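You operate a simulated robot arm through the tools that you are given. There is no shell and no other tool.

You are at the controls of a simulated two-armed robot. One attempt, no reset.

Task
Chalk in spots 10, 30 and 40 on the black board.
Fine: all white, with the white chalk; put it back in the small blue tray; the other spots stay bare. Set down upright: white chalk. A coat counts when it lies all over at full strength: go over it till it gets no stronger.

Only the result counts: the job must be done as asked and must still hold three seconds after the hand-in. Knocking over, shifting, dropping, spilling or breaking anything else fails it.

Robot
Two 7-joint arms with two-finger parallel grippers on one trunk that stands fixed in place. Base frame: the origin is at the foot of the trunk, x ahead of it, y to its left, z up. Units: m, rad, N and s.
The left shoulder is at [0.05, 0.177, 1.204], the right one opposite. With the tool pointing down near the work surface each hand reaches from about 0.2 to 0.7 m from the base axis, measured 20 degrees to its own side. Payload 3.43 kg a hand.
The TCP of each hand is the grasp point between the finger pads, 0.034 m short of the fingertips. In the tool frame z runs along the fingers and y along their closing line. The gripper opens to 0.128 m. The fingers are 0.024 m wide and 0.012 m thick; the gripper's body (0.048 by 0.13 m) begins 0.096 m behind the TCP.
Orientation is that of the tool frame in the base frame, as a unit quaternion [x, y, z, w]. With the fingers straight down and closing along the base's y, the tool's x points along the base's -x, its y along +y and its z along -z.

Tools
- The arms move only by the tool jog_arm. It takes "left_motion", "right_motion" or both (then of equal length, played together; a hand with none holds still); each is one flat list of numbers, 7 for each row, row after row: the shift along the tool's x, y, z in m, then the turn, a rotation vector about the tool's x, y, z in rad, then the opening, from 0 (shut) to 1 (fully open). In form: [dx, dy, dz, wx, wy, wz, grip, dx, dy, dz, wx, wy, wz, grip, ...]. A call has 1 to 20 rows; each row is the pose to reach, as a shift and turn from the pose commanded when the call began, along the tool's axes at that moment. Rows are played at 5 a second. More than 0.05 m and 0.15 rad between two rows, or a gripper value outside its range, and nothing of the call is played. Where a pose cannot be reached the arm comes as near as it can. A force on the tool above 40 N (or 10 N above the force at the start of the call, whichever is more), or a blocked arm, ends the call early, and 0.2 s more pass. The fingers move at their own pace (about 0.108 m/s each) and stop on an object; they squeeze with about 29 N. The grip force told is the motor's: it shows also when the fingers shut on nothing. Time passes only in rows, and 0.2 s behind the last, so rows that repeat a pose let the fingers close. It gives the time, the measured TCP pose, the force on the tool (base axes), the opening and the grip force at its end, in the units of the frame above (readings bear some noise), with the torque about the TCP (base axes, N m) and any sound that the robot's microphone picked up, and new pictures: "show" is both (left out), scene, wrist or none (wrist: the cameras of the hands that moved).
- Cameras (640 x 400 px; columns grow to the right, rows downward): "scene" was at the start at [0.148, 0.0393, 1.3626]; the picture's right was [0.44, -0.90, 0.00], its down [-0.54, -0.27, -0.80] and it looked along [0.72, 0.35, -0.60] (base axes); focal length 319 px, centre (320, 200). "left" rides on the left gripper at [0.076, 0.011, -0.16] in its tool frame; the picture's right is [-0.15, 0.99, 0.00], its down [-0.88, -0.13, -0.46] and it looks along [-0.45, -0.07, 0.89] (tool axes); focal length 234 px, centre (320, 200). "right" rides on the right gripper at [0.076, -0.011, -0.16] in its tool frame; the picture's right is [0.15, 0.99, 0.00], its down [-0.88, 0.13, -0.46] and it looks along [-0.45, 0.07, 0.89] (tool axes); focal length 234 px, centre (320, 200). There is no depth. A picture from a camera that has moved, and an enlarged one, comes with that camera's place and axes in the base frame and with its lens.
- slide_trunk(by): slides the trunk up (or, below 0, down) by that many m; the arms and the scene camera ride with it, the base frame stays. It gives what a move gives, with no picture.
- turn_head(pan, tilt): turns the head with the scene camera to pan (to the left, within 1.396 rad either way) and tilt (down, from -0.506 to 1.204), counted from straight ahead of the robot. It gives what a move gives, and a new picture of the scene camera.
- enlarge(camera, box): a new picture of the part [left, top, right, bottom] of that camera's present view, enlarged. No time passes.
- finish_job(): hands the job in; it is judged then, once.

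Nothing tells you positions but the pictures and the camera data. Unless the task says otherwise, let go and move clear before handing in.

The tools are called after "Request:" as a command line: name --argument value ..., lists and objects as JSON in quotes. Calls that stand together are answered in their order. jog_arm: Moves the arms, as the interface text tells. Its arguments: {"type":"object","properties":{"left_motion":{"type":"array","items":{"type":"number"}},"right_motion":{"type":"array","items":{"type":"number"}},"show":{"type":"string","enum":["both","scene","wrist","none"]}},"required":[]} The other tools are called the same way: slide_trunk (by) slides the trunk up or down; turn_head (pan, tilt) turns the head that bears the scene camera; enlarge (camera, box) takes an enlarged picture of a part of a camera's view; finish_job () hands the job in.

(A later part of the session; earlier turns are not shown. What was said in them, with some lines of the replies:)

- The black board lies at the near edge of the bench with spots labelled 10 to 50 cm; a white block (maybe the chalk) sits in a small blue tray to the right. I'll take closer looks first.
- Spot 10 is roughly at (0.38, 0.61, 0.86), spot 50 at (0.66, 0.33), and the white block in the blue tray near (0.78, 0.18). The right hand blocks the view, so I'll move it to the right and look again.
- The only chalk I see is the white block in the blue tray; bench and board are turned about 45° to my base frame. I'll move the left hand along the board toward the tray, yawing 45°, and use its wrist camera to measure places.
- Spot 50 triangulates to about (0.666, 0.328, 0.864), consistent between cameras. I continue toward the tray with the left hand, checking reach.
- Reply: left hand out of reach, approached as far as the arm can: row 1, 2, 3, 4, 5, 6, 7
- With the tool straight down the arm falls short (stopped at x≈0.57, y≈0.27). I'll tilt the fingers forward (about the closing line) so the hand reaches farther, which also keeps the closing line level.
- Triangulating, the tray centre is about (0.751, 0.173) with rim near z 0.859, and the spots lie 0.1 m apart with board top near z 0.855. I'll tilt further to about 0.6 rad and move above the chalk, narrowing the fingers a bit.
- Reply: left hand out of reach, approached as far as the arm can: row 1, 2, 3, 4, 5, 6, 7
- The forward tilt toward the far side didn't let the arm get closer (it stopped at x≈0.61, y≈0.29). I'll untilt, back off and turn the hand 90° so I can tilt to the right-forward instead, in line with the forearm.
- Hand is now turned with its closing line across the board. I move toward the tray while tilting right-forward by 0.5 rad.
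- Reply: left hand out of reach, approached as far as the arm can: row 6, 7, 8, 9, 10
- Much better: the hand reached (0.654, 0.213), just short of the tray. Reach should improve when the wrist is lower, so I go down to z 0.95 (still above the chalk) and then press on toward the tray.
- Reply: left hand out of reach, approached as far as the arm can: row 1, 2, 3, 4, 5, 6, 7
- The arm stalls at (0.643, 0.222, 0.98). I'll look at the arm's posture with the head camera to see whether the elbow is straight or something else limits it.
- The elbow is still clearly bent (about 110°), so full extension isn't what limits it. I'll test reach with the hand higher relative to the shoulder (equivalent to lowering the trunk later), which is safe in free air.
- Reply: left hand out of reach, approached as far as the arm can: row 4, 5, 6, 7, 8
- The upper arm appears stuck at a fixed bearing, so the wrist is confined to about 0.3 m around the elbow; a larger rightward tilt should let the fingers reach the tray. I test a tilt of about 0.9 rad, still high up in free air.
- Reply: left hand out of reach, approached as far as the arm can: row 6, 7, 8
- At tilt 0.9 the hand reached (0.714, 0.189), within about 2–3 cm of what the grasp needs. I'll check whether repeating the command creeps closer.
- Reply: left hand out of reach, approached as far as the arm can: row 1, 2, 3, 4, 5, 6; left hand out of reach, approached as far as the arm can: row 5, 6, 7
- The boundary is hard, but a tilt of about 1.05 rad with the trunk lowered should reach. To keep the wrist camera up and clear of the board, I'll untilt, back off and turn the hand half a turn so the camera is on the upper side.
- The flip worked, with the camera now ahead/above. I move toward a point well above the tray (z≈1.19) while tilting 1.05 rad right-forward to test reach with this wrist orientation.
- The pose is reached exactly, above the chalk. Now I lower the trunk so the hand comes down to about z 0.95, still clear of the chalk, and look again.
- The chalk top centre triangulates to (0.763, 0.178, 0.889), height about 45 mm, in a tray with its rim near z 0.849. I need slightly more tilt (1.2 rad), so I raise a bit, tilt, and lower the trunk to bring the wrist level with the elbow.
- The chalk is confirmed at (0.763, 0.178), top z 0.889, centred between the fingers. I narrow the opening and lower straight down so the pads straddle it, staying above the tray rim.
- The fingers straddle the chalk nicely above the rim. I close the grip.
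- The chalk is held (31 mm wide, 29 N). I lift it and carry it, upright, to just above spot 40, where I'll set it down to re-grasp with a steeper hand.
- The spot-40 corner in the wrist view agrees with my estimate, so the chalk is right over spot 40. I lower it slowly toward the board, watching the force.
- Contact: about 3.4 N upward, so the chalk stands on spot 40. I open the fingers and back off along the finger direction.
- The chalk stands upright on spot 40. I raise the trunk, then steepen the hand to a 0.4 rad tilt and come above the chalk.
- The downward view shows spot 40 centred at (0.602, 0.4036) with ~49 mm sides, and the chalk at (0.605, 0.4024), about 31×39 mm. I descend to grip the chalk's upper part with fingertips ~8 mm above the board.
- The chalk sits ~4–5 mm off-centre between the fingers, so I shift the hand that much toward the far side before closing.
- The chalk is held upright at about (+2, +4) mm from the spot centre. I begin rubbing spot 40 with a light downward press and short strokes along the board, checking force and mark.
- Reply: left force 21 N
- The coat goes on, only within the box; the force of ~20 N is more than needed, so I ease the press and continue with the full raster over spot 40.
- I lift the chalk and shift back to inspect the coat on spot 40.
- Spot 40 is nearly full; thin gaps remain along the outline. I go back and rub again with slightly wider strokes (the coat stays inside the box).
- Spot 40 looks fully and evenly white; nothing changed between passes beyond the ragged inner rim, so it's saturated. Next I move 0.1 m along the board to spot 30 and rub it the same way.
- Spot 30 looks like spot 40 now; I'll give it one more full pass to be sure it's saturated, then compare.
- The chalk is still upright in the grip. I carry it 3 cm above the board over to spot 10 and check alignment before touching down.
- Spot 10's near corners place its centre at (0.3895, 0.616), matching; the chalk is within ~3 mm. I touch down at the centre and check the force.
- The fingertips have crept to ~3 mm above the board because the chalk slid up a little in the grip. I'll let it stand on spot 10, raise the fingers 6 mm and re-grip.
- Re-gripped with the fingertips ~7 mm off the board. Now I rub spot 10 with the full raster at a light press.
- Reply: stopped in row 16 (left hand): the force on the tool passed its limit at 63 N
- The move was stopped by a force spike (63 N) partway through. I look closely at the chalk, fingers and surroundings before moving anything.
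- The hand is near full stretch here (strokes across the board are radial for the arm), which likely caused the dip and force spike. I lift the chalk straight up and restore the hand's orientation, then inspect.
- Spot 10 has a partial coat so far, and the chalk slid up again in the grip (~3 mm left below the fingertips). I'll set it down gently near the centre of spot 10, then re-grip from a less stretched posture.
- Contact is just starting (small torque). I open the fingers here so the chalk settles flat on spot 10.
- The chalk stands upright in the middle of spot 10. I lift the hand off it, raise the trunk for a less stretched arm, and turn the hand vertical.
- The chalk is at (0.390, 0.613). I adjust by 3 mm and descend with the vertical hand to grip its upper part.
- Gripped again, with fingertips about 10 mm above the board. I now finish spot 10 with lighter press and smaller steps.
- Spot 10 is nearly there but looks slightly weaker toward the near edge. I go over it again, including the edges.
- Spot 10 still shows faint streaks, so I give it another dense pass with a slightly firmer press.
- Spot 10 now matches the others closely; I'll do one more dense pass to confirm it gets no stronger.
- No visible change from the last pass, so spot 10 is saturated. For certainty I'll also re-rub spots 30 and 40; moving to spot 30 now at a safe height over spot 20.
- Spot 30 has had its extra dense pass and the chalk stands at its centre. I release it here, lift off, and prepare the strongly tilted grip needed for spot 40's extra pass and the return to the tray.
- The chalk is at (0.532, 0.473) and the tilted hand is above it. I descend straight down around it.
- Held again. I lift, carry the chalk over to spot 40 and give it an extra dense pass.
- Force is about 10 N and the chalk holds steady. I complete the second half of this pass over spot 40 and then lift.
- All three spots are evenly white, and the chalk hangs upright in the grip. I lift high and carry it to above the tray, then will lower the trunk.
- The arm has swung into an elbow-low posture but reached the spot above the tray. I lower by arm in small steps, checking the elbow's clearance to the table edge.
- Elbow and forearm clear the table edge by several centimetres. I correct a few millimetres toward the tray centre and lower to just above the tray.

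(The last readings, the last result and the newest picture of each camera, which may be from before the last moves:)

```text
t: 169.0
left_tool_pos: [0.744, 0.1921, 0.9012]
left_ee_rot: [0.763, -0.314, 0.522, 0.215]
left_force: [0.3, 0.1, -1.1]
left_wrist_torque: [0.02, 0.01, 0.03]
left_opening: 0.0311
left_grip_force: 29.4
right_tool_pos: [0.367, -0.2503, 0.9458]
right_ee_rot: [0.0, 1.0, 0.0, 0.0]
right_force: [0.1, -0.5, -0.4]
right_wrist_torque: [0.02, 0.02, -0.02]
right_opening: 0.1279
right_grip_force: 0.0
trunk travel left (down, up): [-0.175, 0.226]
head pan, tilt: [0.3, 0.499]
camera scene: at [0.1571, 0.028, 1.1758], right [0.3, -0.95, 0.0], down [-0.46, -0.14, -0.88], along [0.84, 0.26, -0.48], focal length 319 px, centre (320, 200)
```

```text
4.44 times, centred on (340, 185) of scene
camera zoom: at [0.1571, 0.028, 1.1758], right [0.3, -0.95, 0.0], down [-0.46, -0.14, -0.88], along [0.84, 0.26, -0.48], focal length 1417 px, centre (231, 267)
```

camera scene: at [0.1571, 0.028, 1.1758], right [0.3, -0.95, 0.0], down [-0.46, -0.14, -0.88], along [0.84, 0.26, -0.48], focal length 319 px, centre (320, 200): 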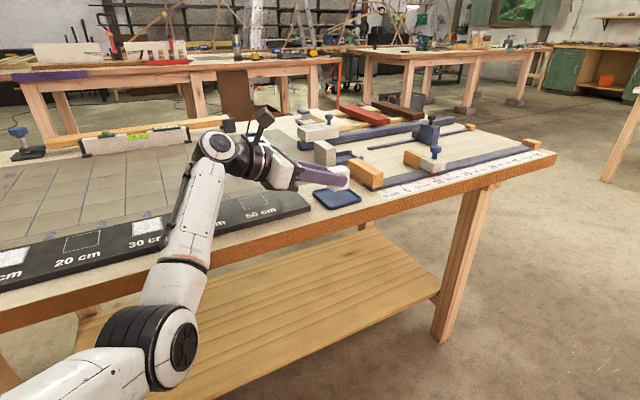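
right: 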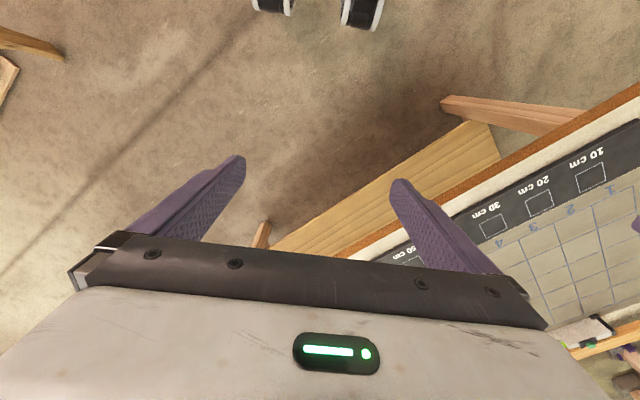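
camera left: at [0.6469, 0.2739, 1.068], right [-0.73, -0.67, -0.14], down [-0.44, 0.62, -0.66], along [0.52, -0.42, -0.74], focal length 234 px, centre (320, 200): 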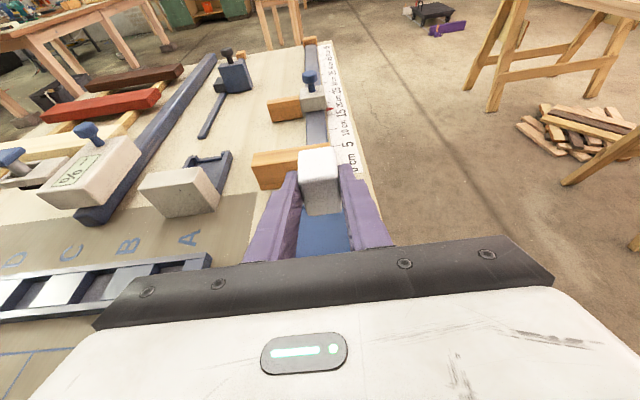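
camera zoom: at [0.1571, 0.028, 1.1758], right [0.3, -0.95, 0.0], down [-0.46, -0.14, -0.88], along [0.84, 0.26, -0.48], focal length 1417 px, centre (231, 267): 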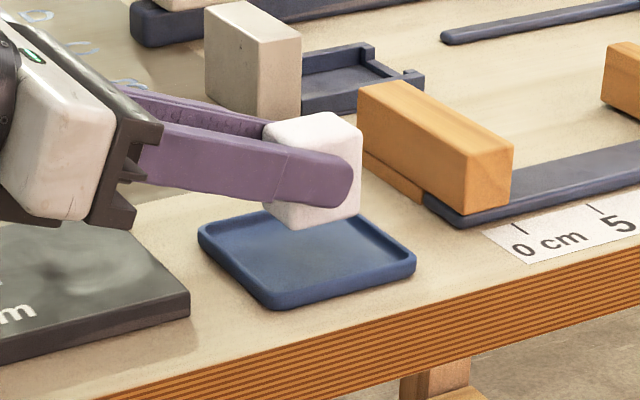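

Request:
jog_arm --left_motion '[-0.0075, 0, 0.0029, 0, 0, 0, 0, -0.0149, 0, 0.0058, 0, 0, 0, 0, -0.0158, 0, 0.0061, 0, 0, 0, 0, -0.0158, 0, 0.0061, 0, 0, 0, 0]' --show "none"

Request:
enlarge --camera "left" --box '[240, 130, 400, 250]'

Request:
enlarge --camera "scene" --box '[300, 160, 380, 220]'

```text
t: 170.0
left_tool_pos: [0.7443, 0.1936, 0.8856]
left_ee_rot: [0.763, -0.314, 0.522, 0.215]
left_force: [1.3, 0.5, -1.5]
left_wrist_torque: [-0.01, 0.01, -0.03]
left_opening: 0.0313
left_grip_force: 29.0
right_tool_pos: [0.3669, -0.2485, 0.946]
right_ee_rot: [0.0, 1.0, 0.0, 0.0]
right_force: [-0.3, 1.2, 0.0]
right_wrist_torque: [-0.01, 0.03, 0.02]
right_opening: 0.1278
right_grip_force: 0.0
trunk travel left (down, up): [-0.175, 0.226]
head pan, tilt: [0.3, 0.499]
```

```text
3.33 times, centred on (320, 190) of left
camera zoom: at [0.6511, 0.2713, 1.0132], right [-0.73, -0.67, -0.14], down [-0.44, 0.62, -0.66], along [0.52, -0.42, -0.74], focal length 781 px, centre (320, 233)
```

zoom: 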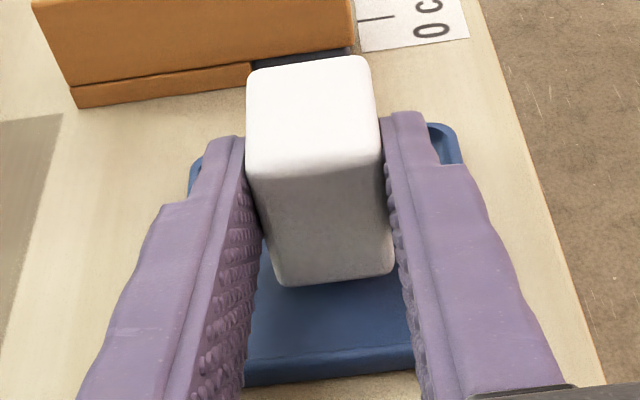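

```text
6.67 times, centred on (340, 190) of scene
camera zoom: at [0.1571, 0.0279, 1.1758], right [0.3, -0.96, 0.0], down [-0.46, -0.14, -0.88], along [0.84, 0.26, -0.48], focal length 2126 px, centre (187, 267)
```

zoom: 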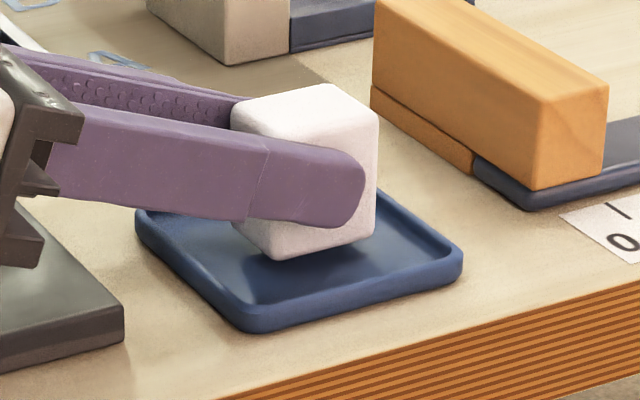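

Request:
jog_arm --left_motion '[-0.0014, 0, 0.0005, 0, 0, 0, 0, -0.0028, 0, 0.0011, 0, 0, 0, 0, -0.0037, 0, 0.0014, 0, 0, 0, 0, -0.0037, 0, 0.0014, 0, 0, 0, 0]' --show "none"

Request:
enlarge --camera "scene" --box '[300, 160, 380, 220]'

```text
t: 171.0
left_tool_pos: [0.7446, 0.1939, 0.8799]
left_ee_rot: [0.763, -0.314, 0.522, 0.216]
left_force: [-0.3, -0.1, 0.0]
left_wrist_torque: [0.03, 0.03, 0.03]
left_opening: 0.0313
left_grip_force: 28.5
right_tool_pos: [0.3666, -0.2501, 0.9461]
right_ee_rot: [0.0, 1.0, 0.0, 0.0]
right_force: [0.7, 0.2, 0.7]
right_wrist_torque: [0.0, -0.04, -0.02]
right_opening: 0.1281
right_grip_force: 0.0
trunk travel left (down, up): [-0.175, 0.226]
head pan, tilt: [0.3, 0.499]
```

```text
6.67 times, centred on (340, 190) of scene
camera zoom: at [0.1571, 0.0279, 1.1758], right [0.3, -0.96, 0.0], down [-0.46, -0.14, -0.88], along [0.84, 0.26, -0.48], focal length 2126 px, centre (187, 267)
```

zoom: 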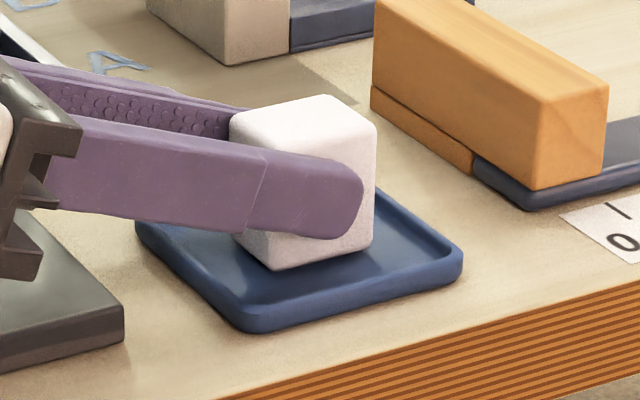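

Request:
jog_arm --left_motion '[-0.0009, 0, 0.0004, 0, 0, 0, 0, -0.0014, 0, 0.0005, 0, 0, 0, 0, -0.0014, 0, 0.0005, 0, 0, 0, 0]' --show "none"

```text
t: 171.8
left_tool_pos: [0.7458, 0.1929, 0.8802]
left_ee_rot: [0.763, -0.315, 0.521, 0.216]
left_force: [-0.2, 0.2, -0.7]
left_wrist_torque: [0.06, 0.03, -0.03]
left_opening: 0.0312
left_grip_force: 28.9
right_tool_pos: [0.3658, -0.2489, 0.9458]
right_ee_rot: [0.001, 1.0, 0.0, -0.001]
right_force: [0.4, -0.3, 0.2]
right_wrist_torque: [0.01, 0.01, 0.02]
right_opening: 0.1281
right_grip_force: 0.1
trunk travel left (down, up): [-0.175, 0.226]
head pan, tilt: [0.3, 0.499]
```

Request:
jog_arm --left_motion '[-0.0009, 0, 0.0004, 0, 0, 0, 0, -0.0014, 0, 0.0005, 0, 0, 0, 0, -0.0014, 0, 0.0005, 0, 0, 0, 0]' --show "none"

Request:
enlarge --camera "scene" --box '[320, 180, 370, 215]'

```text
t: 172.6
left_tool_pos: [0.7462, 0.194, 0.8792]
left_ee_rot: [0.763, -0.314, 0.523, 0.214]
left_force: [2.3, -0.7, 4.5]
left_wrist_torque: [0.02, -0.12, -0.02]
left_opening: 0.0311
left_grip_force: 29.1
right_tool_pos: [0.3664, -0.2496, 0.9464]
right_ee_rot: [0.0, 1.0, 0.001, 0.0]
right_force: [0.0, 0.1, -0.2]
right_wrist_torque: [-0.06, -0.04, -0.03]
right_opening: 0.1283
right_grip_force: 0.0
trunk travel left (down, up): [-0.175, 0.226]
head pan, tilt: [0.3, 0.499]
```

```text
11.43 times, centred on (345, 198) of scene
camera zoom: at [0.1567, 0.0277, 1.1759], right [0.3, -0.96, 0.0], down [-0.46, -0.14, -0.88], along [0.84, 0.26, -0.48], focal length 3644 px, centre (34, 229)
```

zoom: 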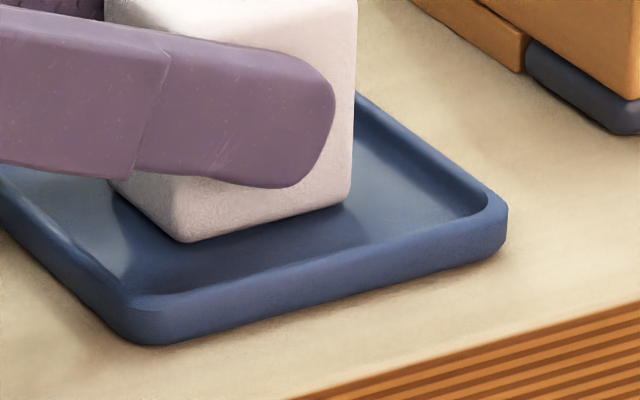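

Contact at about 4.5 N: the chalk rests on the tray floor. I open the fingers and rise straight up.

Request:
jog_arm --left_motion '[0, 0, 0, 0, 0, 0, 0.27, 0, 0, 0, 0, 0, 0, 0.34, 0, 0, 0, 0, 0, 0, 0.42, 0, 0, 0, 0, 0, 0, 0.46, 0, 0, 0, 0, 0, 0, 0.46]' --show "none"

Request:
enlarge --camera "scene" --box '[300, 160, 380, 220]'

Request:
enlarge --camera "left" --box '[240, 130, 400, 250]'

```text
t: 173.8
left_tool_pos: [0.7435, 0.1944, 0.8779]
left_ee_rot: [0.764, -0.314, 0.522, 0.215]
left_force: [-0.5, -0.1, -0.7]
left_wrist_torque: [0.01, 0.01, -0.03]
left_opening: 0.059
left_grip_force: 0.1
right_tool_pos: [0.3669, -0.2501, 0.9455]
right_ee_rot: [0.0, 1.0, 0.0, 0.0]
right_force: [0.4, -0.4, -0.1]
right_wrist_torque: [0.0, 0.02, -0.02]
right_opening: 0.1281
right_grip_force: 0.0
trunk travel left (down, up): [-0.175, 0.226]
head pan, tilt: [0.3, 0.499]
```

```text
6.67 times, centred on (340, 190) of scene
camera zoom: at [0.157, 0.0279, 1.1758], right [0.3, -0.96, 0.0], down [-0.46, -0.14, -0.88], along [0.84, 0.26, -0.48], focal length 2126 px, centre (187, 267)
```

zoom: 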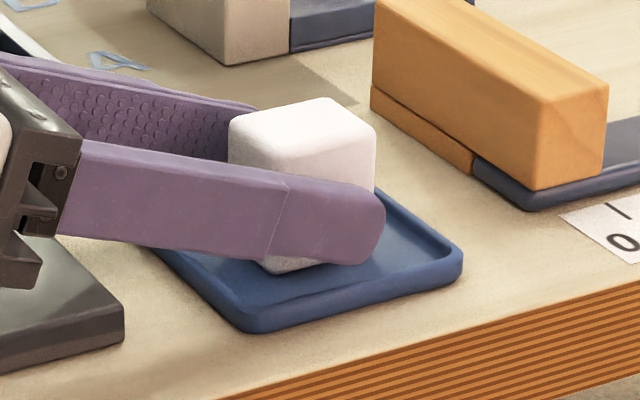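

```text
3.33 times, centred on (320, 190) of left
camera zoom: at [0.6506, 0.2721, 1.0068], right [-0.73, -0.67, -0.14], down [-0.44, 0.62, -0.66], along [0.52, -0.42, -0.74], focal length 781 px, centre (320, 233)
```

zoom: 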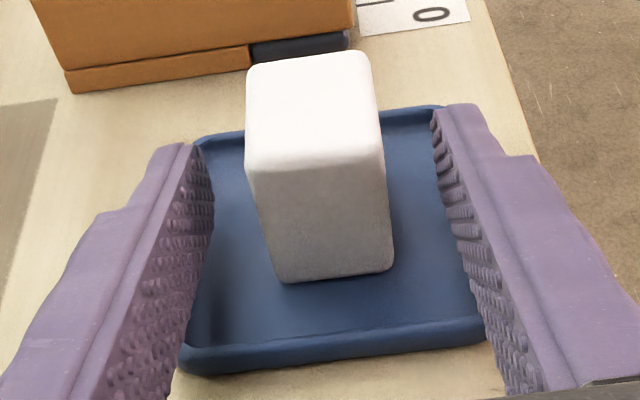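

The chalk stands upright in the middle of the tray. I rise straight up, then back the arm away from the bench.

Request:
jog_arm --left_motion '[0.0093, 0, -0.0036, 0, 0, 0, 0.46, 0.0279, 0, -0.0108, 0, 0, 0, 0.46, 0.0652, 0, -0.0253, 0, 0, 0, 0.46, 0.1025, 0, -0.0398, 0, 0, 0, 0.46, 0.1397, 0, -0.0542, 0, 0, 0, 0.46, 0.177, 0, -0.0687, 0, 0, 0, 0.46, 0.177, 0, -0.0687, 0, 0, 0, 0.46]'

Request:
enlarge --camera "scene" --box '[290, 160, 390, 230]'

```text
t: 175.4
left_tool_pos: [0.7437, 0.1937, 1.0696]
left_ee_rot: [0.764, -0.314, 0.522, 0.215]
left_force: [-0.8, 0.9, 0.4]
left_wrist_torque: [-0.01, -0.03, -0.01]
left_opening: 0.0591
left_grip_force: 0.0
right_tool_pos: [0.3669, -0.2494, 0.945]
right_ee_rot: [-0.001, 1.0, 0.0, 0.0]
right_force: [-0.1, 0.5, 0.4]
right_wrist_torque: [0.05, 0.0, 0.0]
right_opening: 0.1281
right_grip_force: 0.0
trunk travel left (down, up): [-0.175, 0.226]
head pan, tilt: [0.3, 0.499]
camera scene: at [0.1569, 0.0278, 1.1758], right [0.3, -0.96, 0.0], down [-0.46, -0.14, -0.88], along [0.84, 0.26, -0.48], focal length 319 px, centre (320, 200)
camera left: at [0.6499, 0.2728, 1.1978], right [-0.73, -0.67, -0.14], down [-0.44, 0.62, -0.66], along [0.52, -0.42, -0.74], focal length 234 px, centre (320, 200)
```

scene: 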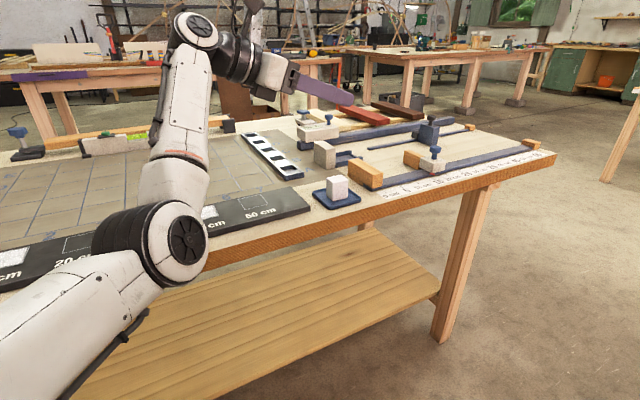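
left: 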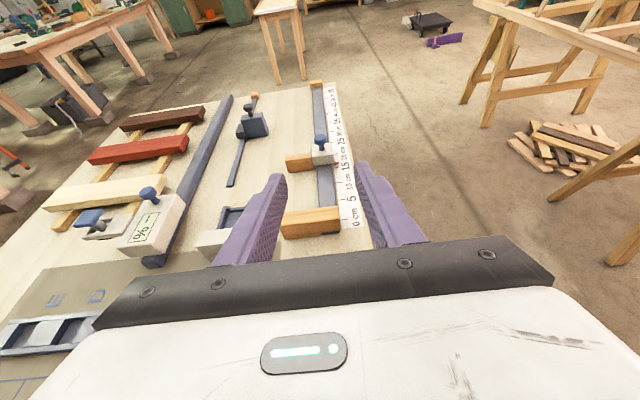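

```text
5.71 times, centred on (340, 195) of scene
camera zoom: at [0.1569, 0.0278, 1.1758], right [0.3, -0.96, 0.0], down [-0.46, -0.14, -0.88], along [0.84, 0.26, -0.48], focal length 1822 px, centre (206, 229)
```

zoom: 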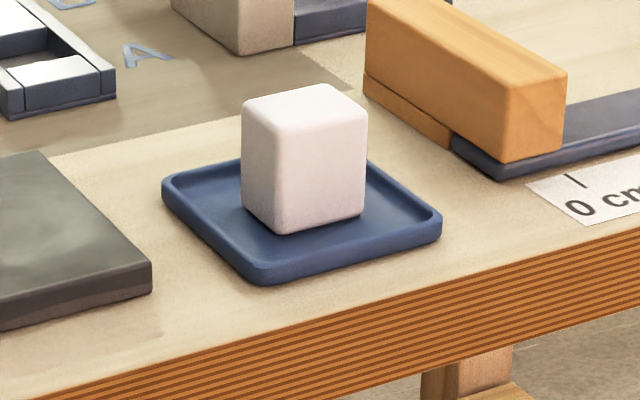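

The chalk is standing in the tray. I move the arm back and up to clear the view, then inspect all spots.

Request:
jog_arm --left_motion '[-0.0062, 0.0037, -0.0355, 0, 0, 0, 0.46, -0.0123, 0.0074, -0.0711, 0, 0, 0, 0.46, -0.0185, 0.0111, -0.1066, 0, 0, 0, 0.46, -0.0246, 0.0147, -0.1421, 0, 0, 0, 0.46, -0.0308, 0.0184, -0.1776, 0, 0, 0, 0.46, -0.0369, 0.0221, -0.2132, 0, 0, 0, 0.46, -0.0431, 0.0258, -0.2487, 0, 0, 0, 0.46]' --show "none"

Request:
slide_trunk --by 0.2

Request:
turn_head --pan 0.55 --tilt 0.65

```text
t: 177.0
left_tool_pos: [0.5499, 0.3519, 1.1172]
left_ee_rot: [0.764, -0.314, 0.522, 0.215]
left_force: [0.1, 0.2, -0.6]
left_wrist_torque: [0.0, -0.02, 0.0]
left_opening: 0.0591
left_grip_force: 0.1
right_tool_pos: [0.3664, -0.2487, 0.9451]
right_ee_rot: [0.0, 1.0, 0.0, -0.001]
right_force: [0.9, 1.1, -0.2]
right_wrist_torque: [-0.03, 0.02, 0.0]
right_opening: 0.1282
right_grip_force: 0.1
trunk travel left (down, up): [-0.175, 0.226]
head pan, tilt: [0.3, 0.499]
```

```text
t: 179.2
left_tool_pos: [0.5501, 0.3521, 1.3169]
left_ee_rot: [0.763, -0.314, 0.522, 0.215]
left_force: [0.7, -0.3, 0.0]
left_wrist_torque: [-0.01, -0.01, 0.01]
left_opening: 0.0588
left_grip_force: 0.1
right_tool_pos: [0.3667, -0.2493, 1.1454]
right_ee_rot: [0.0, 1.0, 0.0, 0.0]
right_force: [-1.2, 0.9, 0.4]
right_wrist_torque: [0.04, -0.01, -0.01]
right_opening: 0.1284
right_grip_force: 0.0
trunk travel left (down, up): [-0.375, 0.026]
head pan, tilt: [0.3, 0.499]
```

```text
t: 179.9
left_tool_pos: [0.5505, 0.3521, 1.3161]
left_ee_rot: [0.763, -0.314, 0.522, 0.215]
left_force: [0.4, -0.2, 0.7]
left_wrist_torque: [0.0, 0.02, -0.01]
left_opening: 0.0588
left_grip_force: 0.2
right_tool_pos: [0.3661, -0.2495, 1.1455]
right_ee_rot: [0.0, 1.0, 0.0, -0.001]
right_force: [0.1, 0.1, -0.6]
right_wrist_torque: [-0.02, 0.02, -0.01]
right_opening: 0.128
right_grip_force: 0.1
trunk travel left (down, up): [-0.375, 0.026]
head pan, tilt: [0.55, 0.649]
camera scene: at [0.1441, 0.0462, 1.3625], right [0.52, -0.85, 0.0], down [-0.52, -0.32, -0.8], along [0.68, 0.42, -0.6], focal length 319 px, centre (320, 200)
```

scene: 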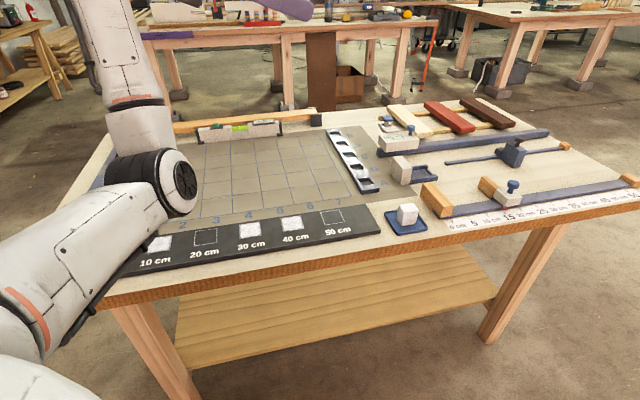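

Request:
enlarge --camera "scene" --box '[120, 200, 280, 280]'

Request:
enlarge --camera "scene" --box '[220, 190, 440, 270]'

Request:
enlarge --camera "scene" --box '[135, 225, 185, 265]'

Request:
enlarge --camera "scene" --box '[230, 205, 320, 260]'

```text
4.00 times, centred on (200, 240) of scene
camera zoom: at [0.1441, 0.0462, 1.3625], right [0.52, -0.85, 0.0], down [-0.52, -0.32, -0.8], along [0.68, 0.42, -0.6], focal length 1276 px, centre (800, 40)
```

zoom: 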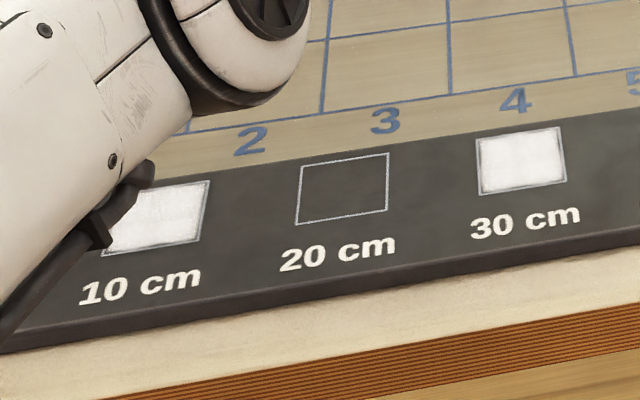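

```text
2.91 times, centred on (330, 230) of scene
camera zoom: at [0.1441, 0.0462, 1.3625], right [0.52, -0.85, 0.0], down [-0.52, -0.32, -0.8], along [0.68, 0.42, -0.6], focal length 928 px, centre (291, 113)
```

zoom: 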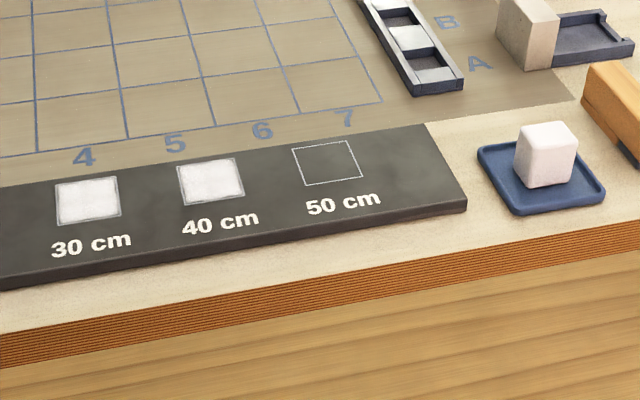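

```text
10.00 times, centred on (160, 245) of scene
camera zoom: at [0.1441, 0.0462, 1.3625], right [0.52, -0.85, 0.0], down [-0.52, -0.32, -0.8], along [0.68, 0.42, -0.6], focal length 3189 px, centre (1920, -250)
```

zoom: 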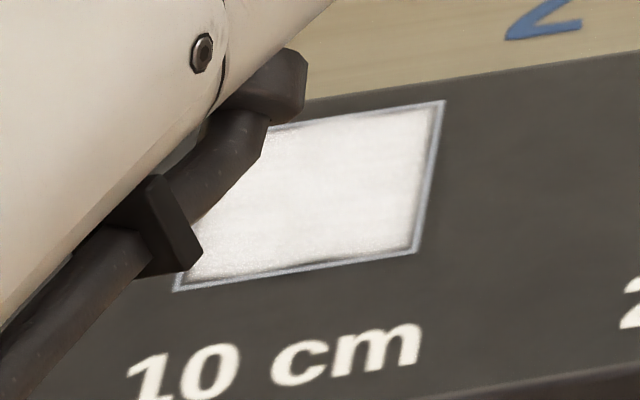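

```text
7.11 times, centred on (275, 232) of scene
camera zoom: at [0.1441, 0.0462, 1.3625], right [0.52, -0.85, 0.0], down [-0.52, -0.32, -0.8], along [0.68, 0.42, -0.6], focal length 2268 px, centre (640, -31)
```

zoom: 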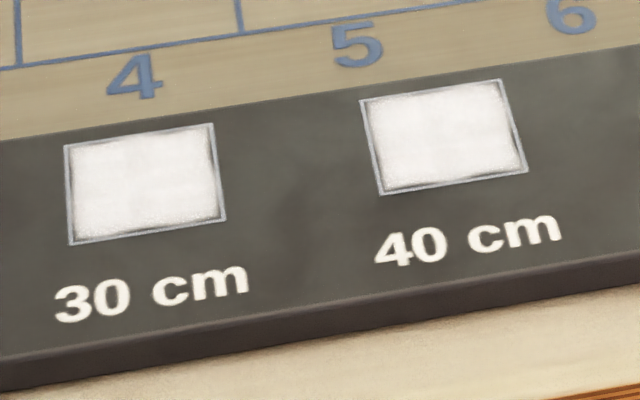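

All three asked spots (10, 30, 40) are evenly white, 20 and 50 are bare, the chalk stands upright in its blue tray, and both hands are clear. I hand the job in.

Request:
finish_job

```text
The job is handed in.
```

Spots 10, 30 and 40 on the black board are chalked white, and I have handed the job in. Spots 20 and 50 are bare. The white chalk stands upright in the small blue tray, the gripper has let go, and both hands are clear of the bench.

- **Coat:** I went over each spot several times. On spots 10 and 40, a further full pass made no visible difference. Spot 30 looks the same as spot 40. All three show a thin ragged dark rim just inside the outline. I took this for the way the coat is drawn, because wider strokes did not change it.
- **Force spike:** While I was rubbing spot 10 the hand dipped, and the force briefly reached 63 N before the move stopped itself. The chalk only slid up in the grip. I set it down, gripped it again and finished the spot. I saw nothing knocked over or shifted.
- **Reach:** The arm reached the tray only with the hand tilted far over, so I set the chalk down upright on the spots a few times to change grip.
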